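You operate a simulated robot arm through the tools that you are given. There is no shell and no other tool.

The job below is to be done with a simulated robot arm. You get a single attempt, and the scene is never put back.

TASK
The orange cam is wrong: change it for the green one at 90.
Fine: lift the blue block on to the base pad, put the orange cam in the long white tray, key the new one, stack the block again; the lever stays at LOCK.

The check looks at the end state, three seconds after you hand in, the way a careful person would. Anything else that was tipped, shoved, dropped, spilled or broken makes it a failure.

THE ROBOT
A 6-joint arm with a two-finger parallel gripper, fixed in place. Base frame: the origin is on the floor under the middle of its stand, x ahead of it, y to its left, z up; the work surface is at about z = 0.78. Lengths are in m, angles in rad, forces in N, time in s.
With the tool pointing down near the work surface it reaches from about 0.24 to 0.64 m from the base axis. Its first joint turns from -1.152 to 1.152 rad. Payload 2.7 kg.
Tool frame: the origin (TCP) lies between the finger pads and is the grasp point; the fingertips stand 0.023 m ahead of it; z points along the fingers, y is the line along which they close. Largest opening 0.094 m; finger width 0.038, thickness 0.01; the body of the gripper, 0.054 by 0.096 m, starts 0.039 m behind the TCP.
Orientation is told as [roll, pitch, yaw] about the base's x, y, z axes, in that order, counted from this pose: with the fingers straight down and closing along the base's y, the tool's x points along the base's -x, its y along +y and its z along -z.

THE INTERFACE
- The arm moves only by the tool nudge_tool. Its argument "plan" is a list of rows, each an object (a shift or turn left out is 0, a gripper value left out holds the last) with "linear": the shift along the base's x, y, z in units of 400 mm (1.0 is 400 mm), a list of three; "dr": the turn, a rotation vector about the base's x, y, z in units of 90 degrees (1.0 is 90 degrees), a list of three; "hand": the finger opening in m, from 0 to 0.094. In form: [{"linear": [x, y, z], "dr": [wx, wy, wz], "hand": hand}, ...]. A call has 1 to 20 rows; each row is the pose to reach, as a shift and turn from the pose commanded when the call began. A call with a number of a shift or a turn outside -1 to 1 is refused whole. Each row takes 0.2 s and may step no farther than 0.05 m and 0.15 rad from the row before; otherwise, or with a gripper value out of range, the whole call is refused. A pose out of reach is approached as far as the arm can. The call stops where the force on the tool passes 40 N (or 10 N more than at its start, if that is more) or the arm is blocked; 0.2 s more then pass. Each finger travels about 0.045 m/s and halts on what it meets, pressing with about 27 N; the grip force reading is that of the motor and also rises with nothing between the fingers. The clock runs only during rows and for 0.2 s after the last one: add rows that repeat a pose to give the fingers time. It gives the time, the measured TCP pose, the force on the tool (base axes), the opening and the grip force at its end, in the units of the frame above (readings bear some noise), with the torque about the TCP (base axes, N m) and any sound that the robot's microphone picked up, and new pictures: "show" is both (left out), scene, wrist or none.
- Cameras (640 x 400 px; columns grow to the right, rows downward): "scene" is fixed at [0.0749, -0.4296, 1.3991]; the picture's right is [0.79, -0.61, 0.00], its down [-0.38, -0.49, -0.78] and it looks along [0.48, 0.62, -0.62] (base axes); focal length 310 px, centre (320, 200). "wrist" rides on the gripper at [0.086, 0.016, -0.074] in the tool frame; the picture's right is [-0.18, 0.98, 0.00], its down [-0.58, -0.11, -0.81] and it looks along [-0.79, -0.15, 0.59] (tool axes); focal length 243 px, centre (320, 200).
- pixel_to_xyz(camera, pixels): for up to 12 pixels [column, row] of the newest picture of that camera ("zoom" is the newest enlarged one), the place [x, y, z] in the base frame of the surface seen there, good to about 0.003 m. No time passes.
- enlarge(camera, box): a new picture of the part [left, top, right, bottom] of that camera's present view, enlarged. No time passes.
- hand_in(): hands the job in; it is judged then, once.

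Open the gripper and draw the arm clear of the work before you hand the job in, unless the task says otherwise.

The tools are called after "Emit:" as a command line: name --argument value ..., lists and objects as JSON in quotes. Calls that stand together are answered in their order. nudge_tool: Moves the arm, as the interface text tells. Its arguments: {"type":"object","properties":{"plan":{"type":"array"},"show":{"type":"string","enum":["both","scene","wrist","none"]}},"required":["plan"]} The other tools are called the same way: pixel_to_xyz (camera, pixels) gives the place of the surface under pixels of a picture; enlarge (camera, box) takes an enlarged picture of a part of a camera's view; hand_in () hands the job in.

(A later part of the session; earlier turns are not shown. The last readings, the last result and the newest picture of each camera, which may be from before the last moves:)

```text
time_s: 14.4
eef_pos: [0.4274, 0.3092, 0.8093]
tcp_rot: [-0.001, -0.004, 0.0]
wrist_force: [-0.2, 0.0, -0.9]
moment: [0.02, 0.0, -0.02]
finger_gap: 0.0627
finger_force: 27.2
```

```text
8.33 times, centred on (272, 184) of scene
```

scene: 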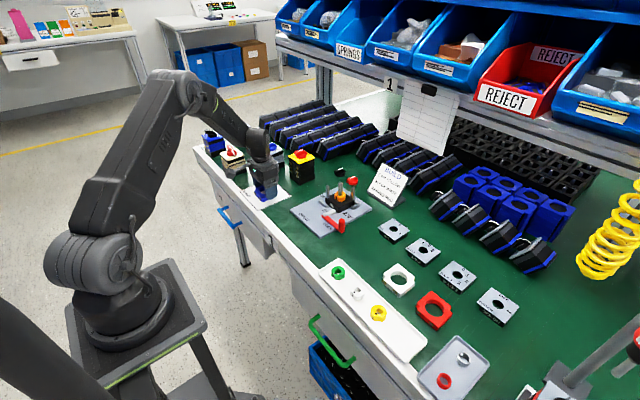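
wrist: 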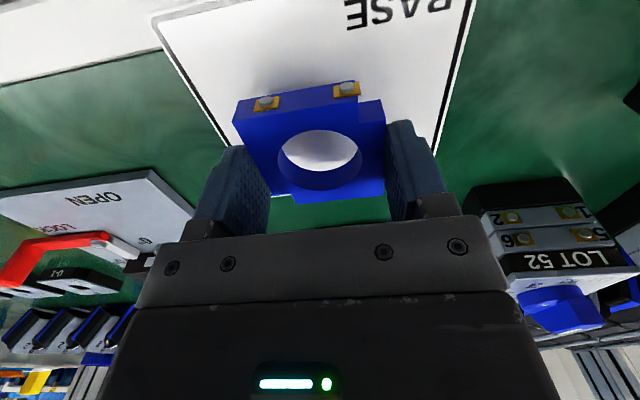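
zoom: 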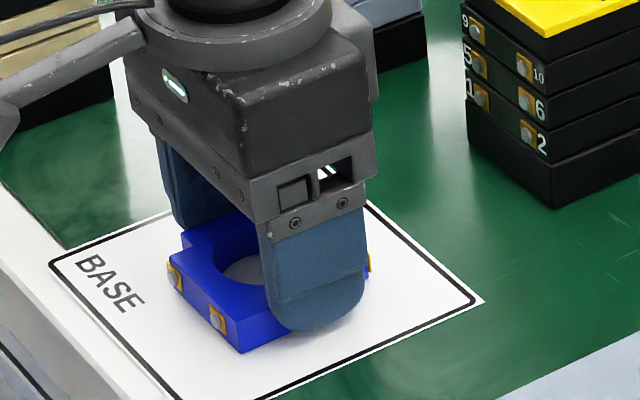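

No contact force yet at z=0.8093. I lower another 1.6 mm in small steps.

Emit:
nudge_tool --plan '[{"linear": [0, 0, -0.002]}, {"linear": [0, 0, -0.004]}, {"linear": [0, 0, -0.004]}]' --show "none"

```text
time_s: 15.2
eef_pos: [0.4287, 0.311, 0.808]
tcp_rot: [0.0, -0.004, -0.001]
wrist_force: [-2.0, -2.9, 11.1]
moment: [-0.17, 0.3, 0.05]
finger_gap: 0.0627
finger_force: 26.8
```

Contact at 11 N with TCP z=0.808: the block sits on the pad. I ease up a hair and open the fingers.

Emit:
nudge_tool --plan '[{"linear": [0, 0, 0.0015]}, {"linear": [0, 0, 0.0015], "hand": 0.066}, {"linear": [0, 0, 0.0015], "hand": 0.075}, {"linear": [0, 0, 0.0015], "hand": 0.09}, {"linear": [0, 0, 0.0015], "hand": 0.094}, {"linear": [0, 0, 0.0015], "hand": 0.094}]' --show "both"

Emit:
enlarge --camera "scene" --box '[240, 160, 304, 208]'

Emit:
enlarge --camera "wrist" --box '[170, 40, 470, 228]'

```text
time_s: 16.6
eef_pos: [0.4273, 0.3102, 0.8077]
tcp_rot: [0.0, -0.002, 0.0]
wrist_force: [0.0, 1.2, 0.3]
moment: [0.01, -0.01, -0.03]
finger_gap: 0.094
finger_force: 0.0
```

scene: 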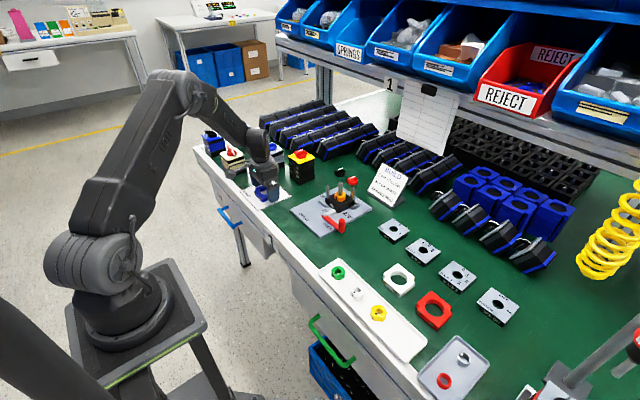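
wrist: 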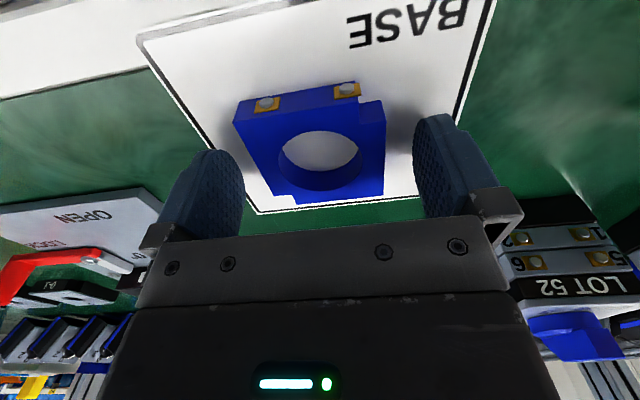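

```text
8.33 times, centred on (272, 184) of scene
```

zoom: 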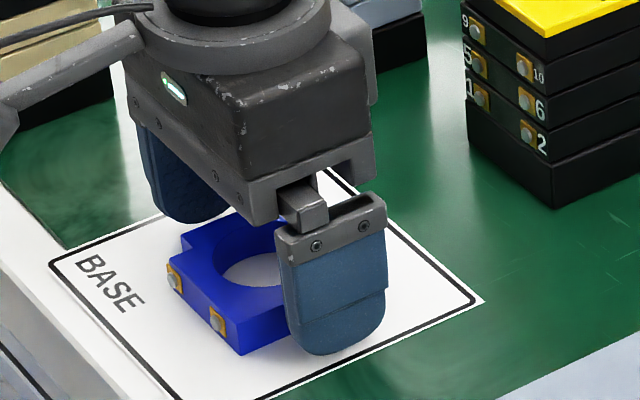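

```text
2.13 times, centred on (320, 134) of wrist
```

zoom: 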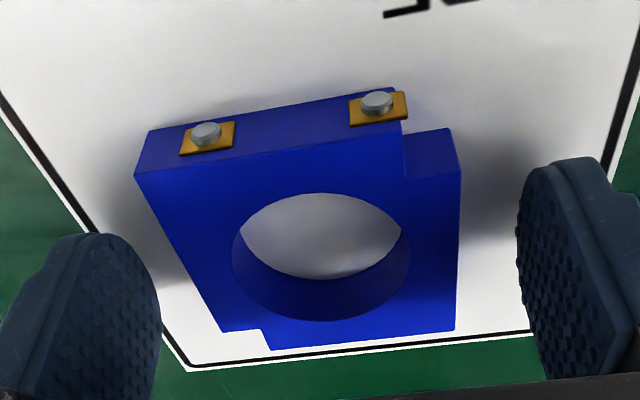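

The block rests flat and inside the pad outline. I raise the gripper and move to about (0.46, 0.13, 0.97) to look at the orange cam with the block gone.

Emit:
nudge_tool --plan '[{"linear": [0, 0, 0.08]}, {"linear": [0, 0, 0.16]}, {"linear": [0, 0, 0.24]}, {"linear": [0, 0, 0.325]}, {"linear": [0.01, -0.1, 0.35]}, {"linear": [0.03, -0.2, 0.38]}, {"linear": [0.05, -0.3, 0.4]}, {"linear": [0.07, -0.4, 0.4]}, {"linear": [0.08, -0.45, 0.4]}, {"linear": [0.08, -0.45, 0.4]}]' --show "both"

Emit:
enlarge --camera "wrist" --box '[260, 100, 404, 220]'

Emit:
enlarge --camera "scene" --box '[320, 174, 360, 206]'

```text
time_s: 18.8
eef_pos: [0.4606, 0.1284, 0.9658]
tcp_rot: [-0.001, -0.002, 0.0]
wrist_force: [0.7, -0.7, 0.0]
moment: [0.02, 0.02, 0.03]
finger_gap: 0.0941
finger_force: 0.0
```

scene: 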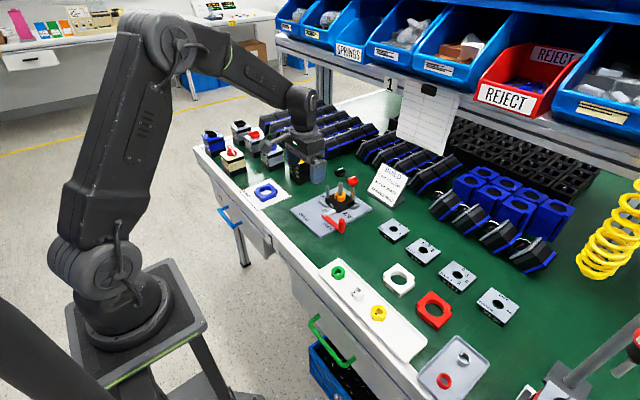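
wrist: 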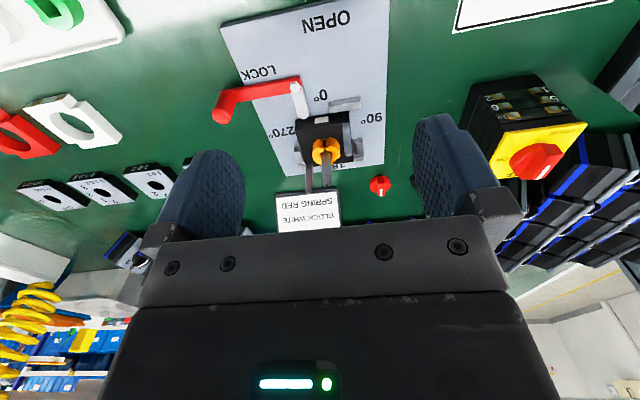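

```text
3.33 times, centred on (332, 160) of wrist
```

zoom: 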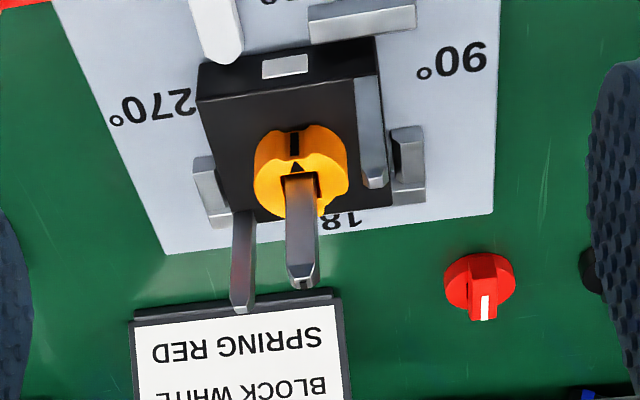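

```text
12.50 times, centred on (340, 190) of scene
```

zoom: 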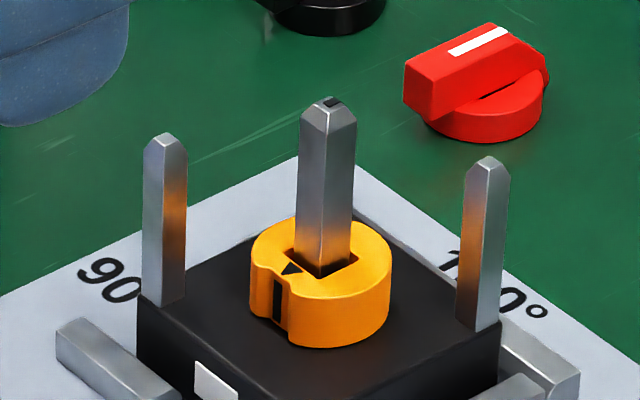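

The orange cam has notches at −x (arrow) and at about (+x,+y); the ±y sides are round, so I can grip along y. I move over it to (0.575, 0.1155, 0.93) with the fingers at 0.07.

Emit:
nudge_tool --plan '[{"linear": [0.095, -0.01, -0.01], "hand": 0.08}, {"linear": [0.19, -0.02, -0.02], "hand": 0.07}, {"linear": [0.286, -0.032, -0.04], "hand": 0.07}, {"linear": [0.286, -0.032, -0.09], "hand": 0.07}, {"linear": [0.286, -0.032, -0.09], "hand": 0.07}, {"linear": [0.286, -0.032, -0.09], "hand": 0.07}]' --show "both"

Emit:
enlarge --camera "wrist" --box '[250, 10, 394, 130]'

```text
time_s: 20.2
eef_pos: [0.5718, 0.1206, 0.9317]
tcp_rot: [0.002, -0.003, 0.001]
wrist_force: [-0.2, -0.4, -0.5]
moment: [-0.03, 0.02, 0.02]
finger_gap: 0.0701
finger_force: 0.0
```

scene: 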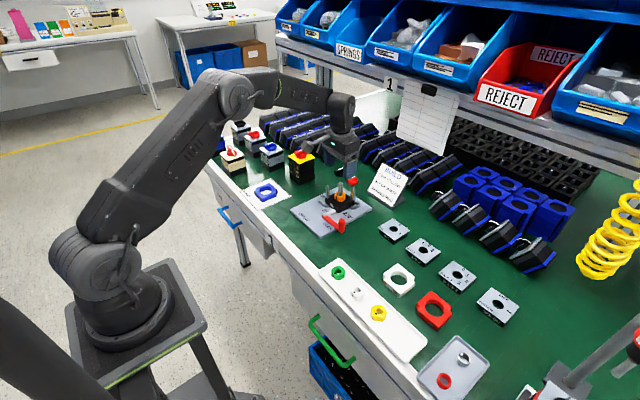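
wrist: 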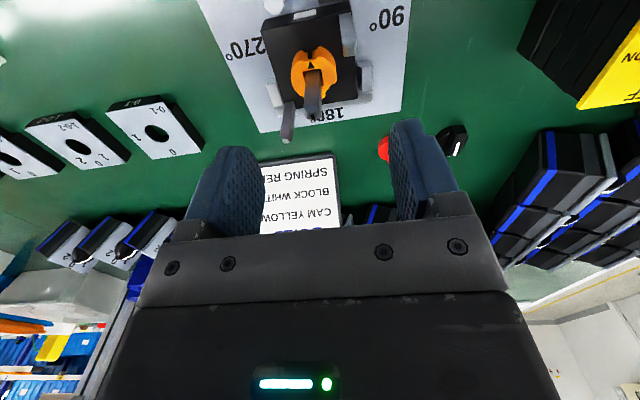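

```text
3.33 times, centred on (322, 70) of wrist
```

zoom: 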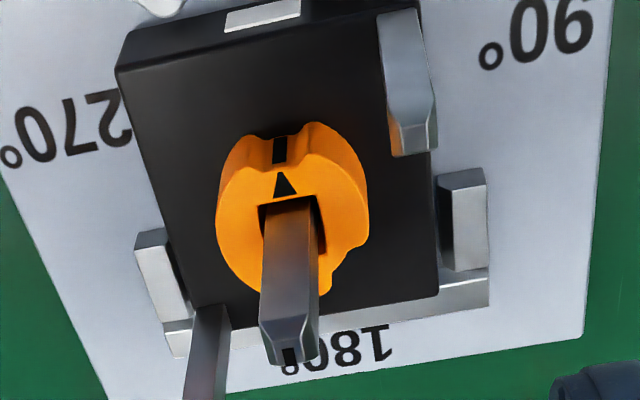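

The TCP reads (0.5718, 0.1206), and the shaft tip's pixel offset agrees that the shaft is about +3.5 mm x, −5 mm y away. I correct and descend to z≈0.868.

Emit:
nudge_tool --plan '[{"linear": [0.009, -0.012, 0]}, {"linear": [0.009, -0.012, -0.08]}, {"linear": [0.009, -0.012, -0.159]}, {"linear": [0.009, -0.012, -0.159]}, {"linear": [0.009, -0.012, -0.159]}, {"linear": [0.009, -0.012, -0.159]}]' --show "both"

Emit:
enlarge --camera "wrist" --box '[230, 50, 422, 210]'

Emit:
enlarge --camera "scene" --box '[300, 160, 380, 220]'

```text
time_s: 21.6
eef_pos: [0.5784, 0.1103, 0.8682]
tcp_rot: [-0.001, -0.001, 0.0]
wrist_force: [0.0, 0.3, 0.1]
moment: [0.02, -0.02, -0.02]
finger_gap: 0.07
finger_force: 0.1
```

scene: 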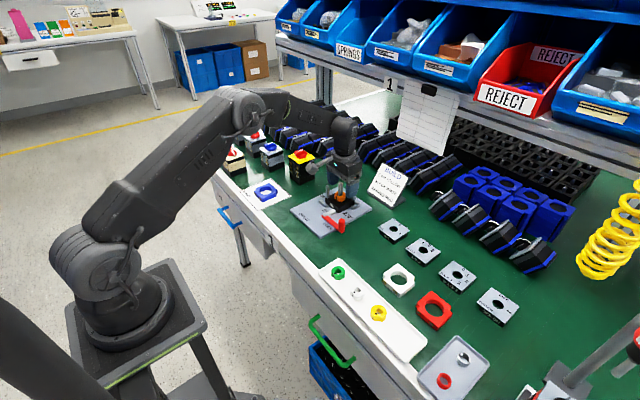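
wrist: 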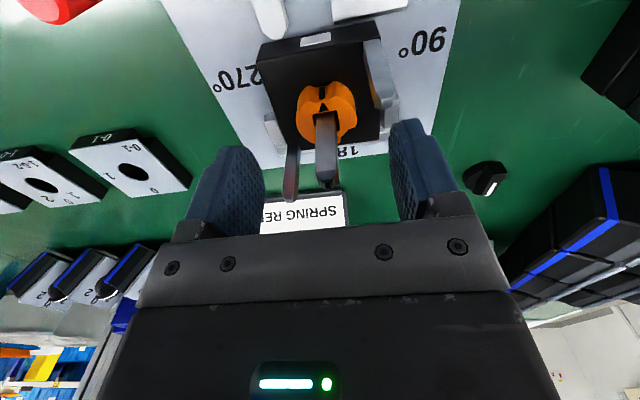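

```text
2.50 times, centred on (326, 130) of wrist
```

zoom: 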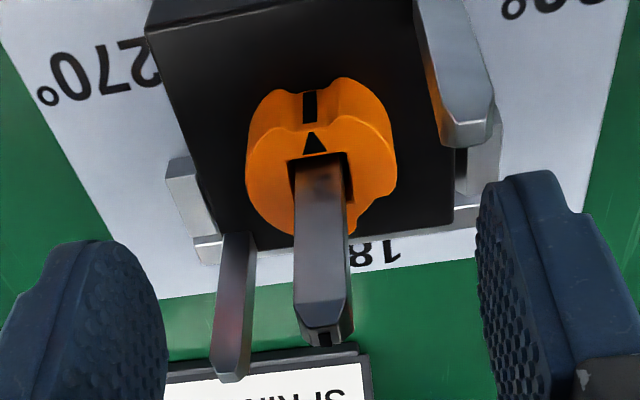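

```text
6.67 times, centred on (340, 190) of scene
```

zoom: 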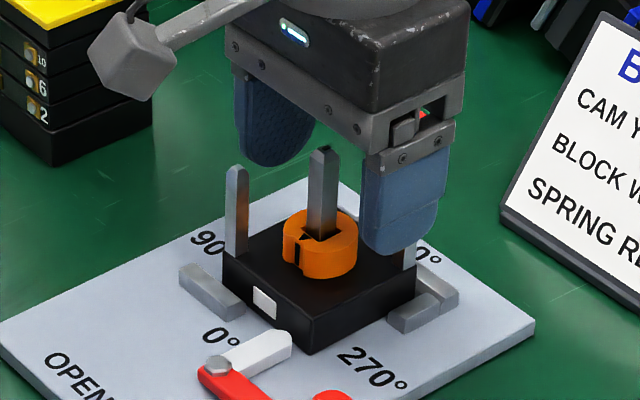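

The reading (0.5784, 0.1103) and the shaft tip at (326.8,182) both say the gripper is now ~5 mm too far −y. I hold still for a moment to see whether the pose drifts or settles.

Emit:
nudge_tool --plan '[{"linear": [0, 0, 0]}, {"linear": [0, 0, 0]}]' --show "wrist"

Emit:
enlarge --camera "wrist" --box '[230, 50, 422, 210]'

```text
time_s: 22.2
eef_pos: [0.5793, 0.1105, 0.8687]
tcp_rot: [-0.001, -0.002, -0.001]
wrist_force: [0.5, 0.1, 0.7]
moment: [0.07, 0.03, 0.02]
finger_gap: 0.07
finger_force: 0.1
```

wrist: 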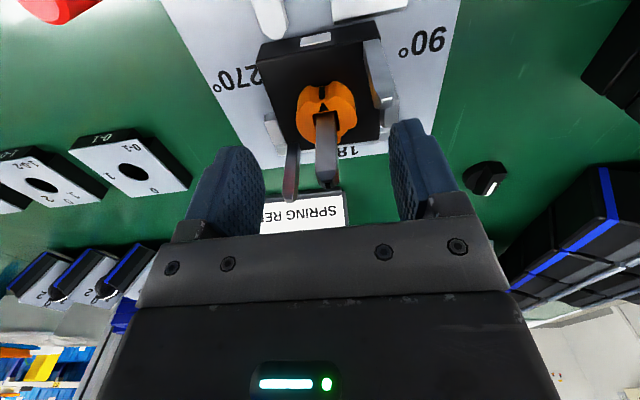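

```text
2.50 times, centred on (326, 130) of wrist
```

zoom: 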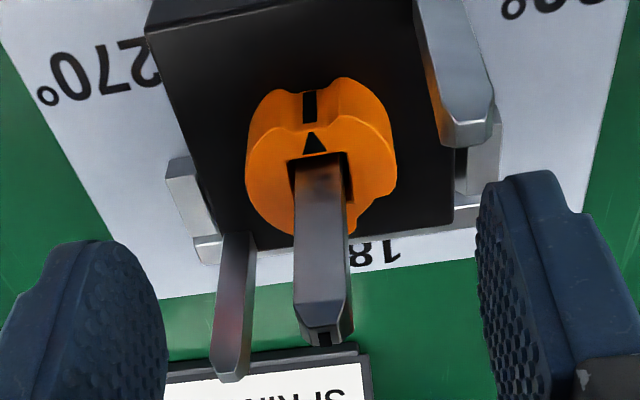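

The pose is stable, so the error comes with each move. Averaging all readings the shaft centre is about (0.5747, 0.1152); I shift by −4 mm x, +4.7 mm y at this height and re-read.

Emit:
nudge_tool --plan '[{"linear": [-0.01, 0.0115, 0]}, {"linear": [-0.01, 0.0115, 0]}, {"linear": [-0.01, 0.0115, 0]}, {"linear": [-0.01, 0.0115, 0]}]' --show "wrist"

Emit:
enlarge --camera "wrist" --box '[230, 50, 422, 210]'

```text
time_s: 23.2
eef_pos: [0.574, 0.1161, 0.8684]
tcp_rot: [0.001, 0.0, -0.001]
wrist_force: [0.4, -0.1, -0.7]
moment: [0.01, 0.0, 0.01]
finger_gap: 0.0698
finger_force: 0.1
```

wrist: 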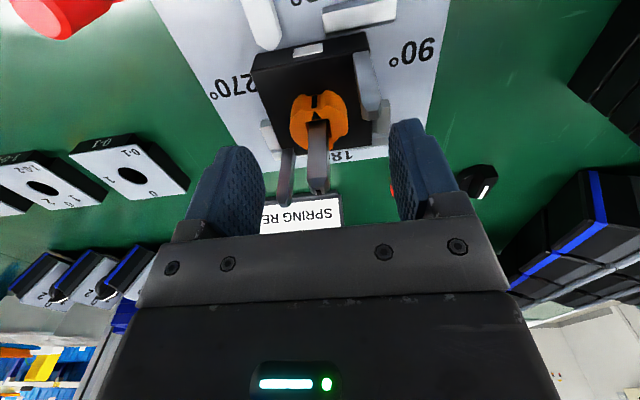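

```text
2.50 times, centred on (326, 130) of wrist
```

zoom: 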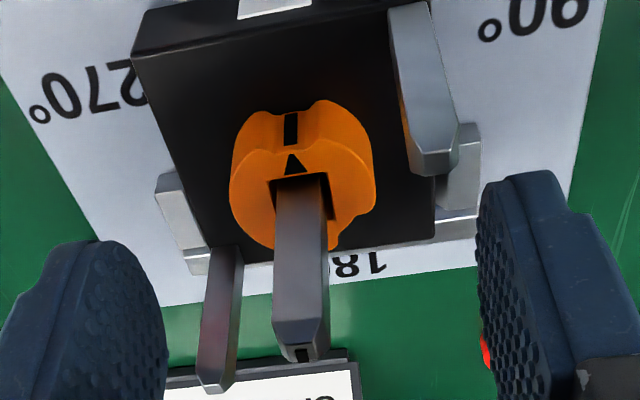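

The shaft tip now projects at (318.8,190), exactly where the tool axis should be. I descend to z≈0.840.

Emit:
nudge_tool --plan '[{"linear": [0, 0, -0.025]}, {"linear": [0, 0, -0.05]}, {"linear": [0, 0, -0.07]}, {"linear": [0, 0, -0.07]}, {"linear": [0, 0, -0.07]}]' --show "both"

Emit:
enlarge --camera "wrist" --box '[230, 50, 422, 210]'

Emit:
enlarge --camera "scene" --box '[300, 160, 380, 220]'

```text
time_s: 24.4
eef_pos: [0.5746, 0.1169, 0.8407]
tcp_rot: [0.0, -0.002, 0.0]
wrist_force: [0.8, 0.8, -0.8]
moment: [-0.02, -0.02, 0.0]
finger_gap: 0.07
finger_force: 0.0
```

scene: 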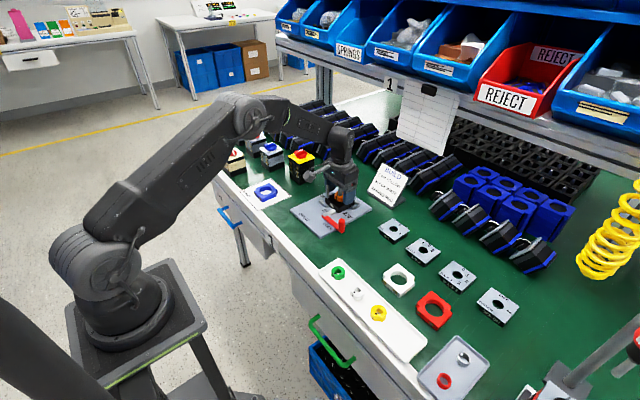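
wrist: 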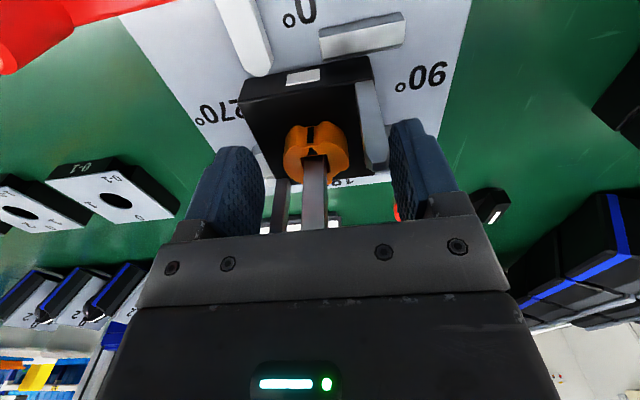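

```text
2.50 times, centred on (326, 130) of wrist
```

zoom: 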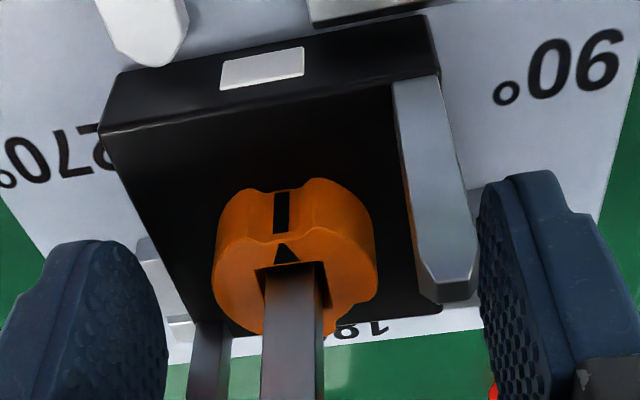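

```text
6.67 times, centred on (340, 190) of scene
```

zoom: 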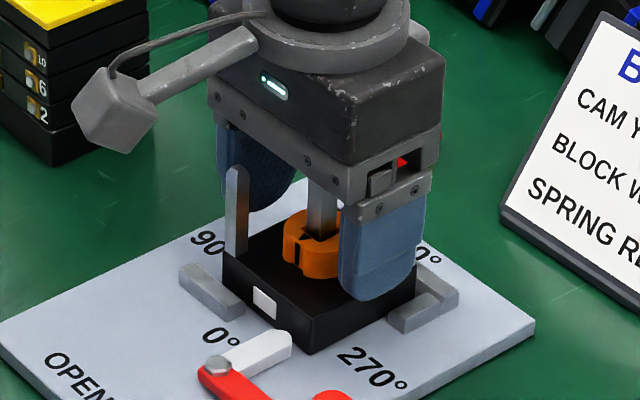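

The hole centre appears at about column 314.8 versus 319.6 expected, so the gripper is ~2 mm too far +y (reading 0.1169 vs 0.1152). I shift −2 mm in y and re-check.

Emit:
nudge_tool --plan '[{"linear": [0, -0.005, 0]}, {"linear": [0, -0.005, 0]}, {"linear": [0, -0.005, 0]}]' --show "wrist"

Emit:
enlarge --camera "wrist" --box '[230, 50, 422, 210]'

```text
time_s: 25.2
eef_pos: [0.5724, 0.1143, 0.8407]
tcp_rot: [0.002, -0.002, 0.0]
wrist_force: [-0.6, 0.3, 0.4]
moment: [-0.01, 0.0, -0.04]
finger_gap: 0.0702
finger_force: 0.1
```

wrist: 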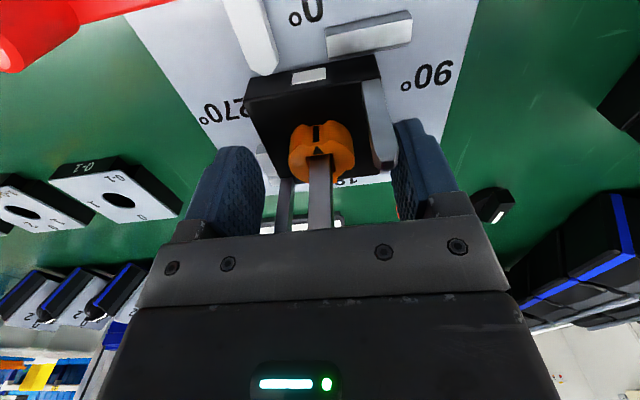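

```text
2.50 times, centred on (326, 130) of wrist
```

zoom: 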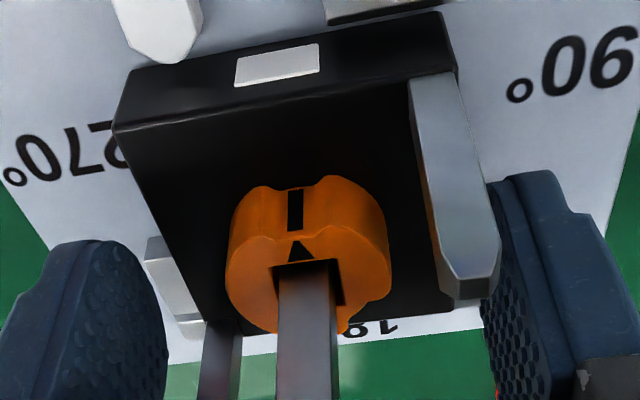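

y is now centred (hole at ~(320.8,163)), but x reads 0.5724, which brings the +y finger close to the −x post. I shift +3 mm in x for post clearance, still open.

Emit:
nudge_tool --plan '[{"linear": [0.0075, 0, 0]}, {"linear": [0.0075, 0, 0]}, {"linear": [0.0075, 0, 0]}]' --show "wrist"

Emit:
enlarge --camera "wrist" --box '[230, 50, 422, 210]'

```text
time_s: 26.0
eef_pos: [0.5756, 0.1141, 0.8409]
tcp_rot: [0.0, -0.002, 0.0]
wrist_force: [-0.2, -0.6, -0.3]
moment: [0.01, -0.04, 0.01]
finger_gap: 0.0701
finger_force: 0.0
```

wrist: 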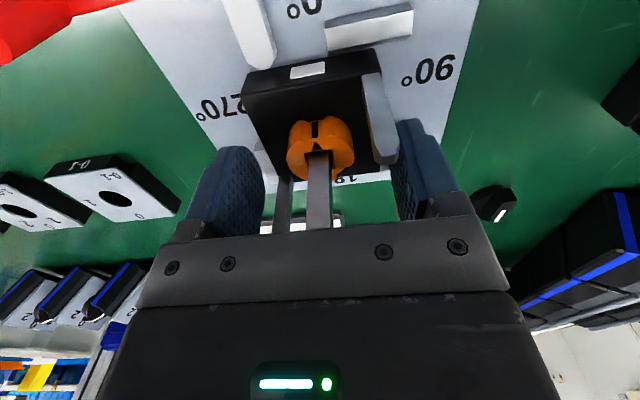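

```text
2.50 times, centred on (326, 130) of wrist
```

zoom: 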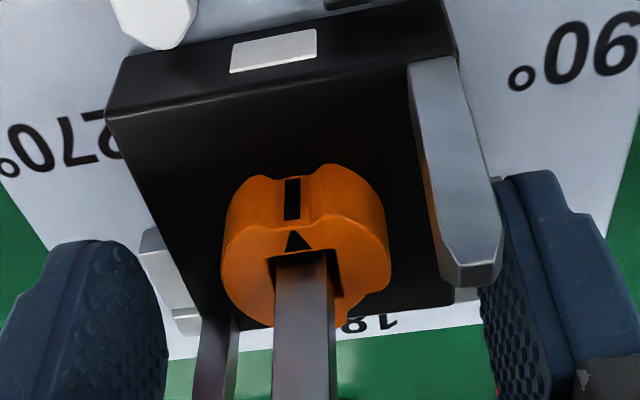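

Centred at (0.5756, 0.1141) by reading. I close the fingers slowly onto the cam.

Emit:
nudge_tool --plan '[{"linear": [0, 0, 0], "hand": 0.06}, {"linear": [0, 0, 0], "hand": 0.05}, {"linear": [0, 0, 0], "hand": 0.04}, {"linear": [0, 0, 0], "hand": 0.032}, {"linear": [0, 0, 0], "hand": 0.024}, {"linear": [0, 0, 0], "hand": 0.018}, {"linear": [0, 0, 0], "hand": 0.018}, {"linear": [0, 0, 0], "hand": 0.018}]' --show "both"

Emit:
enlarge --camera "wrist" --box '[230, 50, 422, 210]'

Emit:
enlarge --camera "scene" --box '[300, 160, 380, 220]'

```text
time_s: 27.8
eef_pos: [0.5775, 0.1142, 0.8401]
tcp_rot: [0.001, -0.002, 0.0]
wrist_force: [0.4, 1.6, 0.3]
moment: [0.01, -0.02, -0.01]
finger_gap: 0.0293
finger_force: 27.0
```

scene: 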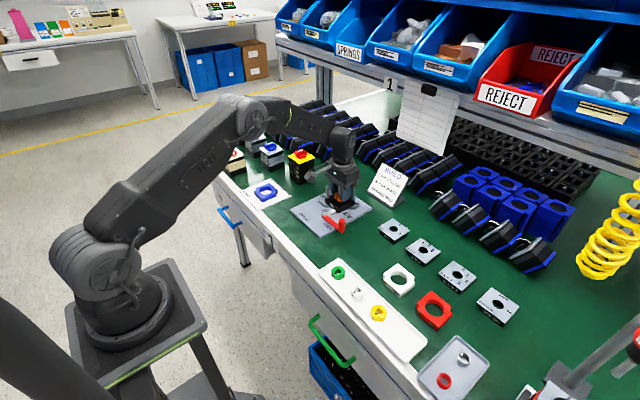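
wrist: 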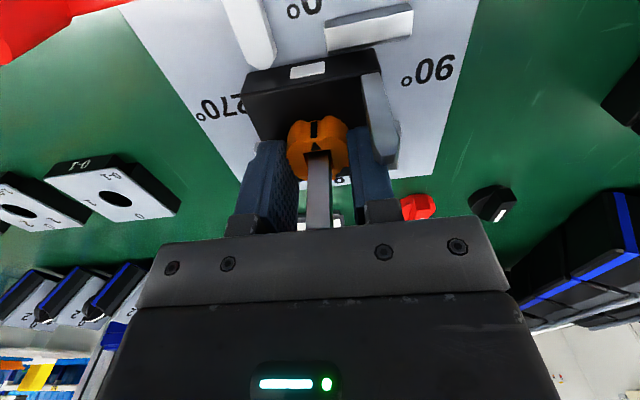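

```text
2.50 times, centred on (326, 130) of wrist
```

zoom: 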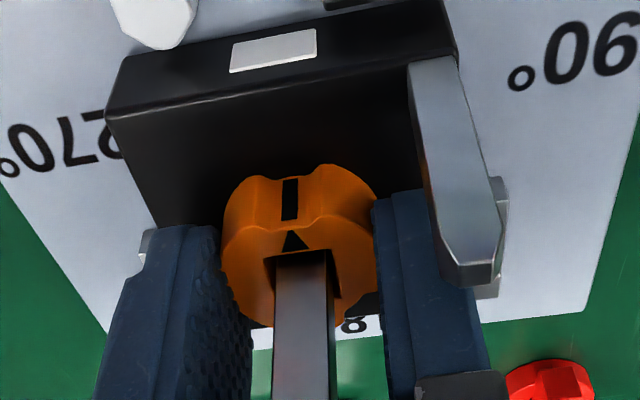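

```text
6.67 times, centred on (340, 190) of scene
```

zoom: 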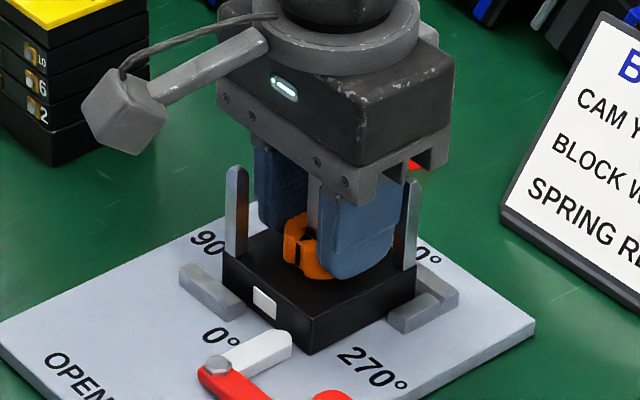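

The cam is gripped (gap 0.0293, 27 N, small side force). I lift slowly, watching the force.

Emit:
nudge_tool --plan '[{"linear": [0, 0, 0.0125]}, {"linear": [0, 0, 0.025]}, {"linear": [0, 0, 0.0375]}, {"linear": [0, 0, 0.05]}]' --show "both"

Emit:
enlarge --camera "scene" --box '[300, 160, 380, 220]'

```text
time_s: 28.8
eef_pos: [0.5773, 0.1145, 0.8609]
tcp_rot: [-0.001, -0.002, 0.0]
wrist_force: [-0.3, 1.3, 0.1]
moment: [0.02, 0.01, 0.0]
finger_gap: 0.0296
finger_force: 26.9
```

scene: 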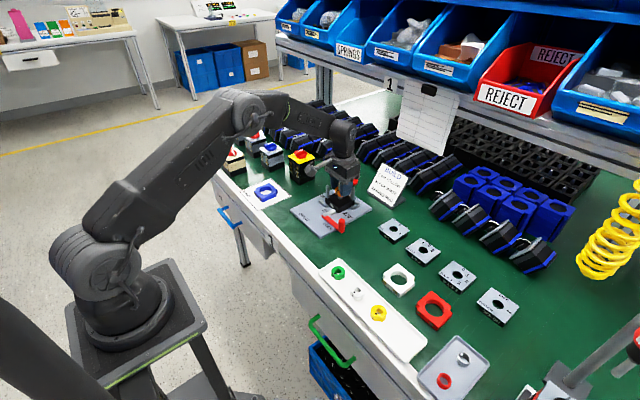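
wrist: 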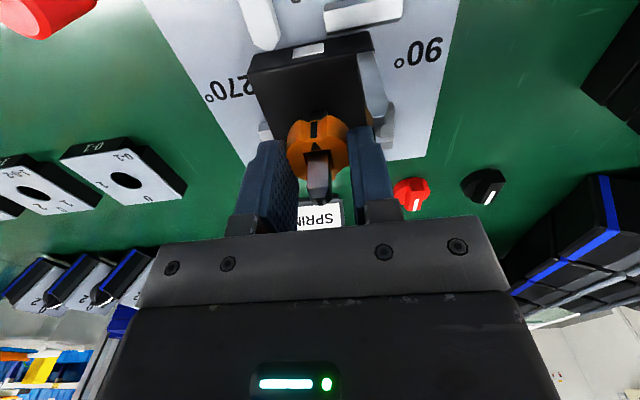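

```text
6.67 times, centred on (340, 190) of scene
```

zoom: 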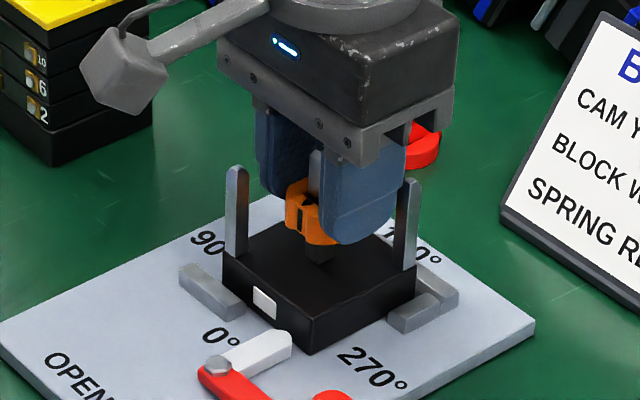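

The cam slides free of the shaft. I continue up to z≈0.935 and meanwhile measure the tray's free end.

Emit:
nudge_tool --plan '[{"linear": [0, 0, 0.06]}, {"linear": [0, 0, 0.12]}, {"linear": [0, 0, 0.185]}, {"linear": [0, 0, 0.185]}]' --show "both"

Emit:
enlarge --camera "scene" --box '[310, 250, 470, 370]'

```text
time_s: 29.8
eef_pos: [0.5781, 0.1144, 0.9346]
tcp_rot: [0.0, -0.003, 0.0]
wrist_force: [0.0, -0.3, 0.2]
moment: [0.0, -0.06, -0.01]
finger_gap: 0.0294
finger_force: 26.8
```

scene: 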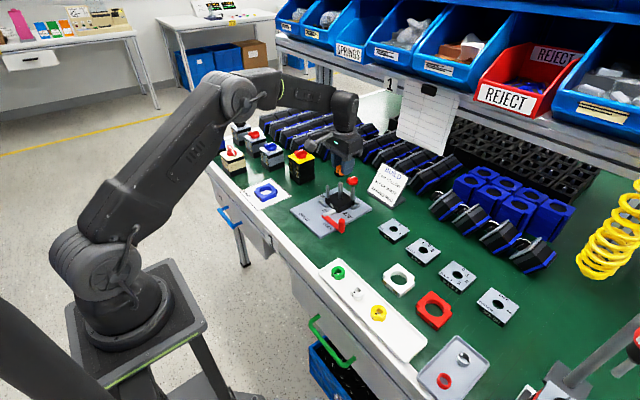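
wrist: 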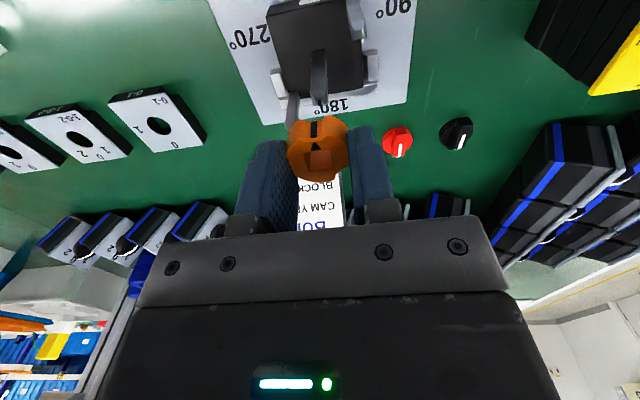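

```text
3.33 times, centred on (390, 310) of scene
```

zoom: 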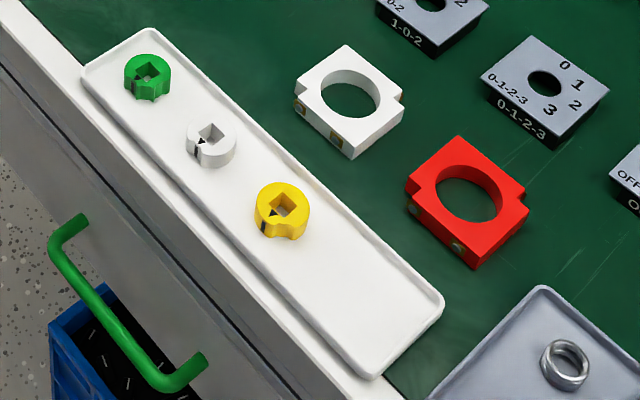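

The tray's free area lies beyond the yellow cam, around zoom (360,310). I measure the rim, floor and cams.

Emit:
pixel_to_xyz --camera "zoom" --pixels '[[88, 72], [150, 33], [438, 302], [370, 368], [350, 300], [300, 215], [258, 232], [148, 60], [210, 132], [281, 190], [400, 345], [340, 215]]'

Emit:
enlarge --camera "scene" --box '[322, 260, 354, 284]'

```text
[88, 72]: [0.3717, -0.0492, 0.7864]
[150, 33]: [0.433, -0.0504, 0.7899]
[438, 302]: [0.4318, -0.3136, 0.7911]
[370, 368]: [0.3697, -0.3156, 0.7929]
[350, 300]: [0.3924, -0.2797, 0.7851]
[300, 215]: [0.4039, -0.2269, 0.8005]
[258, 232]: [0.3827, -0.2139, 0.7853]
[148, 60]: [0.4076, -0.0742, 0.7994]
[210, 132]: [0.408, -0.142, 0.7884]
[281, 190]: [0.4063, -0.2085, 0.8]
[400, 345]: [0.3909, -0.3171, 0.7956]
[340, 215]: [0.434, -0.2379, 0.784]
```

```text
16.00 times, centred on (338, 272) of scene
```

zoom: 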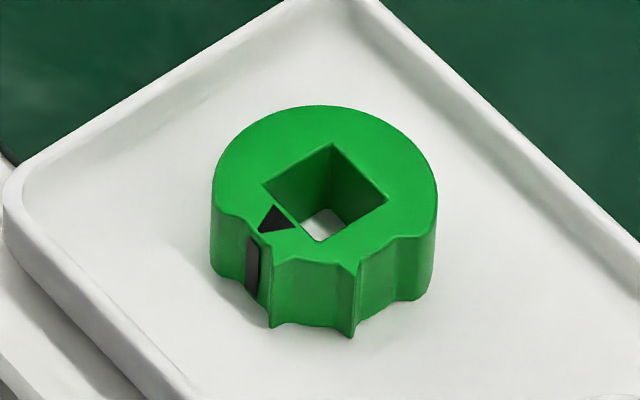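

Tray inner area is about x 0.374–0.431, y −0.053 to −0.311, floor z≈0.784, rim z≈0.792. I carry the orange cam at z≈0.935 to above (0.405, −0.27), the free end beyond the yellow cam.

Emit:
nudge_tool --plan '[{"linear": [-0.04, -0.09, 0]}, {"linear": [-0.08, -0.18, 0]}, {"linear": [-0.12, -0.27, 0]}, {"linear": [-0.165, -0.365, 0]}, {"linear": [-0.21, -0.46, 0]}, {"linear": [-0.255, -0.56, 0]}, {"linear": [-0.3, -0.66, 0]}, {"linear": [-0.345, -0.76, 0]}, {"linear": [-0.39, -0.86, 0]}, {"linear": [-0.4325, -0.96, 0]}, {"linear": [-0.4325, -0.96, 0]}, {"linear": [-0.4325, -0.96, 0]}]' --show "both"

```text
time_s: 32.4
eef_pos: [0.4029, -0.2705, 0.9309]
tcp_rot: [-0.001, -0.002, 0.001]
wrist_force: [0.6, 0.3, -0.1]
moment: [-0.01, 0.01, 0.0]
finger_gap: 0.0296
finger_force: 27.5
```

scene: 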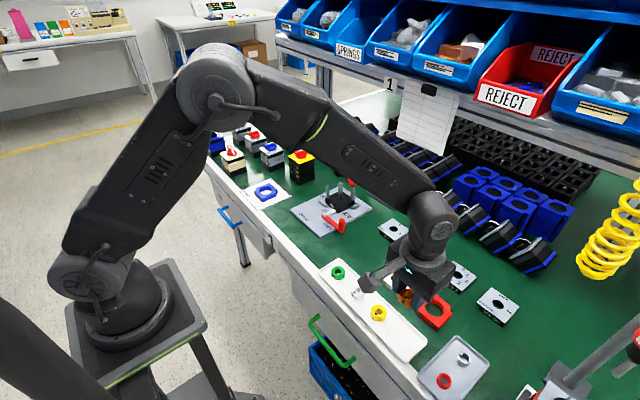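
wrist: 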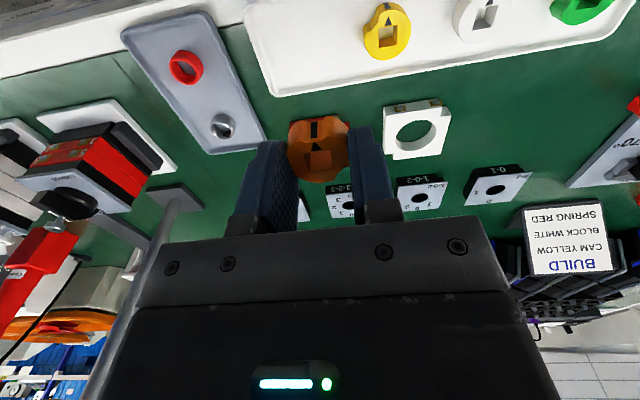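

Now above the tray's free end at (0.403, −0.2705, 0.931). I descend to z≈0.835 and inspect.

Emit:
nudge_tool --plan '[{"linear": [0, 0, -0.08]}, {"linear": [0, 0, -0.16]}, {"linear": [0, 0, -0.24]}, {"linear": [0, 0, -0.24]}, {"linear": [0, 0, -0.24]}]' --show "both"

Emit:
enlarge --camera "scene" --box '[330, 260, 450, 370]'

Emit:
enlarge --camera "wrist" --box '[180, 40, 460, 230]'

```text
time_s: 33.6
eef_pos: [0.4045, -0.2695, 0.8358]
tcp_rot: [-0.001, -0.002, 0.0]
wrist_force: [0.3, -1.1, -0.6]
moment: [-0.02, -0.01, 0.0]
finger_gap: 0.0296
finger_force: 27.2
```

scene: 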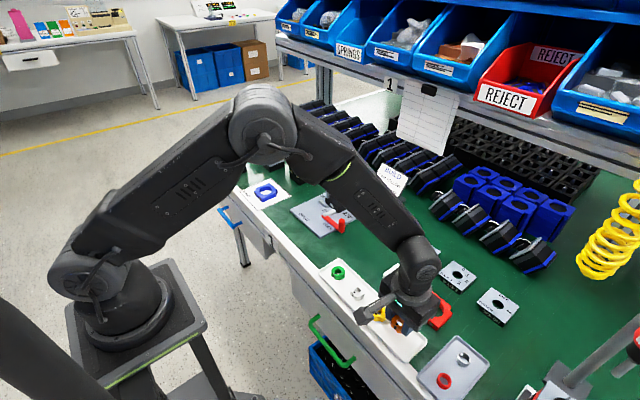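
wrist: 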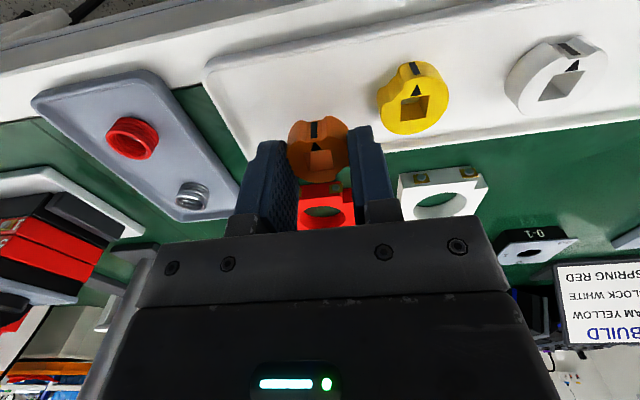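

```text
3.64 times, centred on (390, 315) of scene
```

zoom: 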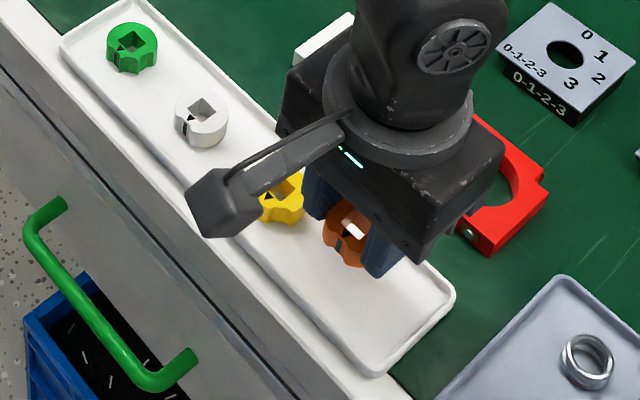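

```text
2.11 times, centred on (320, 135) of wrist
```

zoom: 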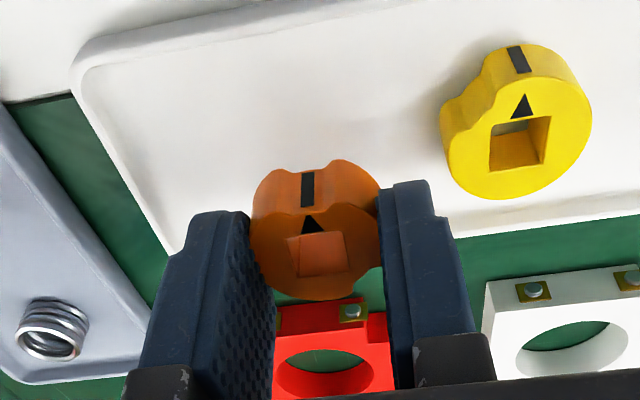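

Positioned well between the yellow cam and the tray's end. I lower about 21 mm, then in small steps to contact.

Emit:
nudge_tool --plan '[{"linear": [0, 0, -0.02]}, {"linear": [0, 0, -0.04]}, {"linear": [0, 0, -0.051]}, {"linear": [0, 0, -0.051]}]' --show "scene"

Emit:
enlarge --camera "scene" --box '[370, 290, 434, 346]'

```text
time_s: 34.6
eef_pos: [0.4038, -0.2692, 0.8178]
tcp_rot: [-0.001, -0.002, 0.001]
wrist_force: [-0.1, 0.2, -0.2]
moment: [-0.01, 0.01, 0.0]
finger_gap: 0.0295
finger_force: 27.1
```

scene: 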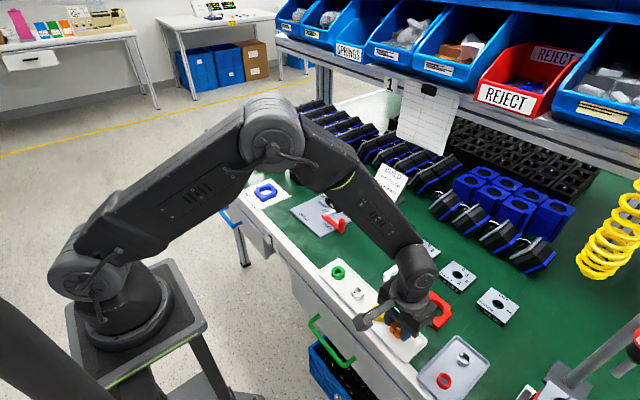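

```text
7.14 times, centred on (402, 318) of scene
```

zoom: 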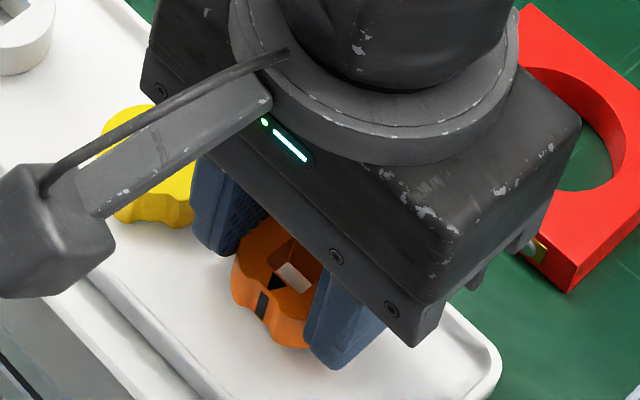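

At z=0.8178, no contact yet. I continue down 5 mm in ~1 mm steps.

Emit:
nudge_tool --plan '[{"linear": [0, 0, -0.003]}, {"linear": [0, 0, -0.006]}, {"linear": [0, 0, -0.009]}, {"linear": [0, 0, -0.011]}, {"linear": [0, 0, -0.011]}]' --show "none"

```text
time_s: 35.8
eef_pos: [0.4024, -0.2698, 0.8126]
tcp_rot: [0.0, -0.002, 0.0]
wrist_force: [0.4, -0.7, -0.1]
moment: [-0.03, 0.0, -0.01]
finger_gap: 0.0293
finger_force: 27.6
```

Still no contact at z=0.8126. I go down another 1.6 mm in small steps.

Emit:
nudge_tool --plan '[{"linear": [0, 0, -0.002]}, {"linear": [0, 0, -0.004]}, {"linear": [0, 0, -0.004]}]' --show "none"

```text
time_s: 36.6
eef_pos: [0.4028, -0.2694, 0.8124]
tcp_rot: [-0.001, -0.002, 0.0]
wrist_force: [-0.9, 0.7, 8.9]
moment: [0.17, 0.05, 0.04]
finger_gap: 0.0295
finger_force: 27.0
```

Contact (8.9 N) at z=0.8124: the cam is on the tray floor. I ease up slightly and open to 0.046.

Emit:
nudge_tool --plan '[{"linear": [0, 0, 0.0015]}, {"linear": [0, 0, 0.0015], "hand": 0.034}, {"linear": [0, 0, 0.0015], "hand": 0.04}, {"linear": [0, 0, 0.0015], "hand": 0.046}, {"linear": [0, 0, 0.0015], "hand": 0.046}]' --show "both"

Emit:
enlarge --camera "scene" --box '[370, 290, 434, 346]'

Emit:
enlarge --camera "wrist" --box '[180, 40, 460, 230]'

```text
time_s: 37.8
eef_pos: [0.4039, -0.2699, 0.8123]
tcp_rot: [0.0, -0.001, 0.0]
wrist_force: [0.0, 0.0, 0.3]
moment: [0.03, -0.01, -0.01]
finger_gap: 0.0458
finger_force: 0.1
```

scene: 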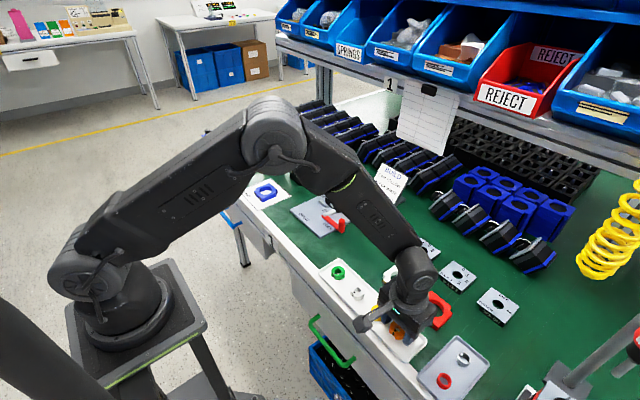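
wrist: 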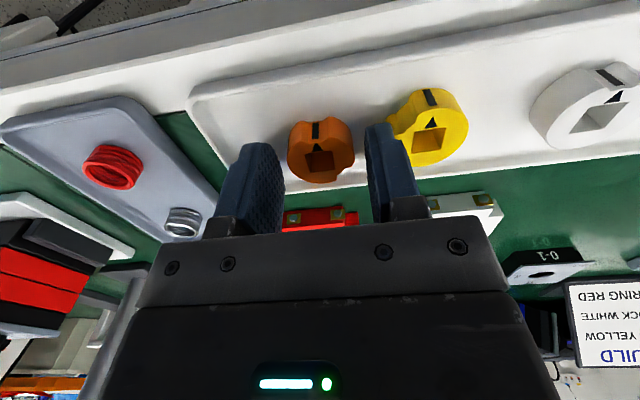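

```text
7.14 times, centred on (402, 318) of scene
```

zoom: 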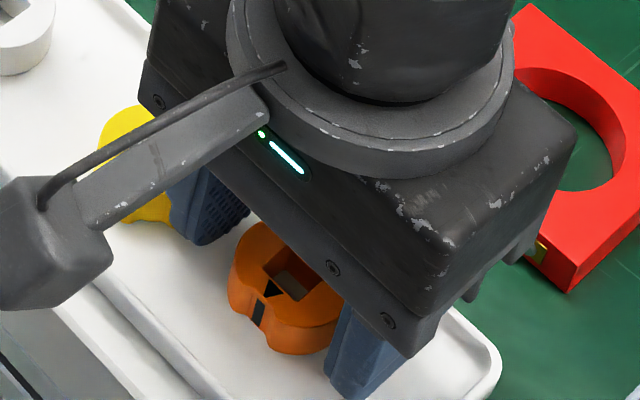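

```text
2.11 times, centred on (320, 135) of wrist
```

zoom: 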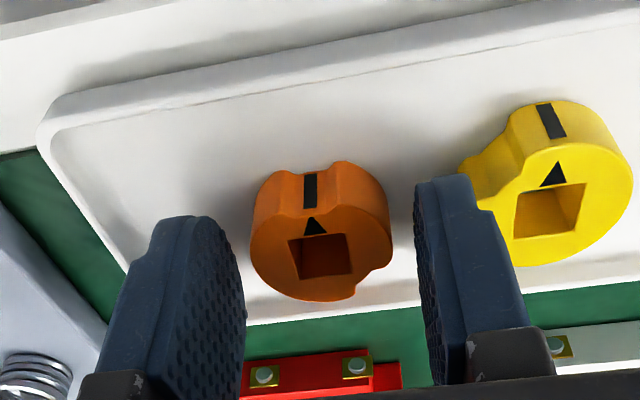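

The orange cam sits flat in the long white tray with clear space around it. I rise to z≈0.93 and move over the green cam near (0.405, −0.076) to measure it.

Emit:
nudge_tool --plan '[{"linear": [0, 0, 0.05]}, {"linear": [0, 0, 0.13]}, {"linear": [0, 0, 0.21]}, {"linear": [0, 0, 0.295]}, {"linear": [0, 0.1, 0.295], "hand": 0.06}, {"linear": [0, 0.2, 0.295], "hand": 0.06}, {"linear": [0, 0.3, 0.295], "hand": 0.06}, {"linear": [0, 0.4, 0.295], "hand": 0.06}, {"linear": [0, 0.485, 0.295], "hand": 0.06}, {"linear": [0, 0.485, 0.295], "hand": 0.06}, {"linear": [0, 0.485, 0.295], "hand": 0.06}]' --show "both"

Emit:
enlarge --camera "wrist" --box '[260, 10, 380, 110]'

Emit:
enlarge --camera "scene" --box '[310, 250, 430, 350]'

```text
time_s: 40.2
eef_pos: [0.4027, -0.0756, 0.9301]
tcp_rot: [-0.001, -0.001, 0.001]
wrist_force: [-0.5, -0.4, 0.8]
moment: [0.01, -0.03, 0.01]
finger_gap: 0.0601
finger_force: 0.1
```

scene: 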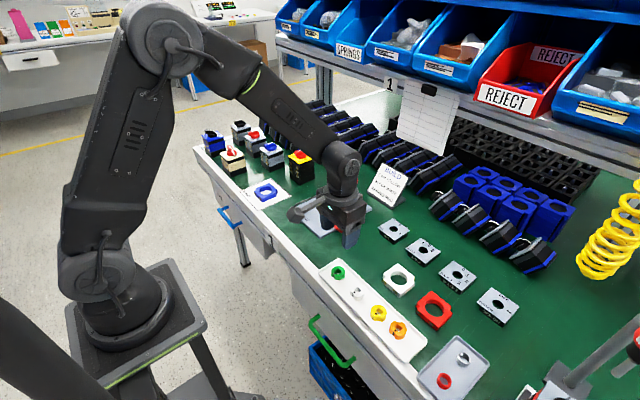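
wrist: 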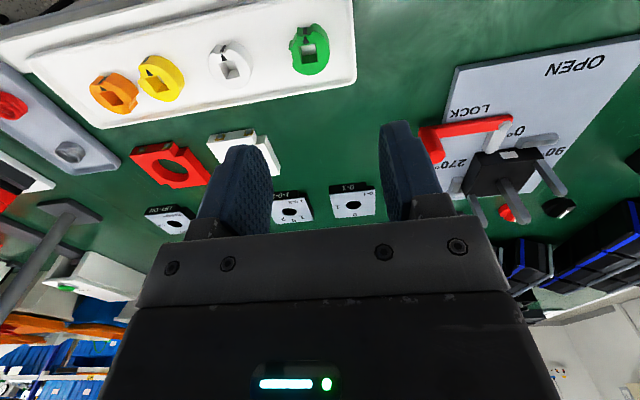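

```text
4.00 times, centred on (320, 60) of wrist
```

zoom: 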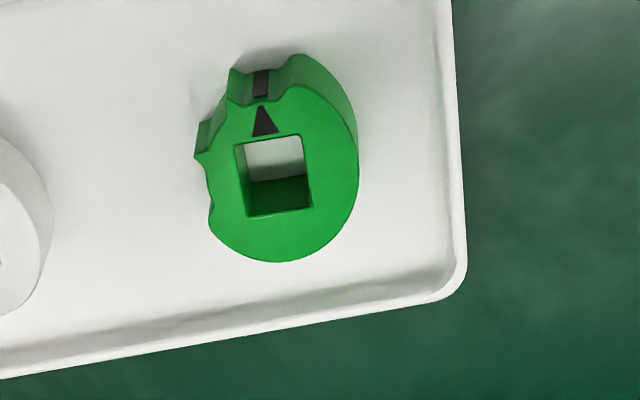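

```text
4.00 times, centred on (370, 300) of scene
```

zoom: 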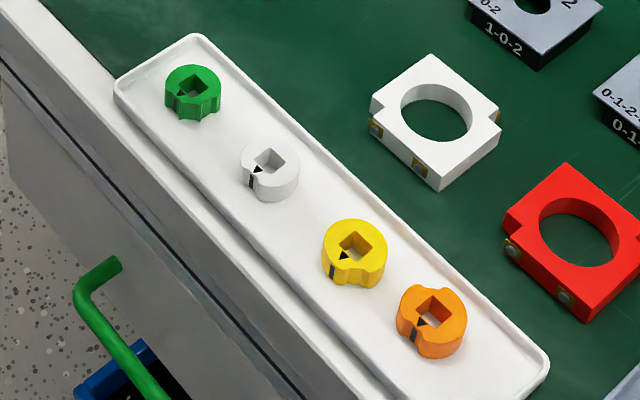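

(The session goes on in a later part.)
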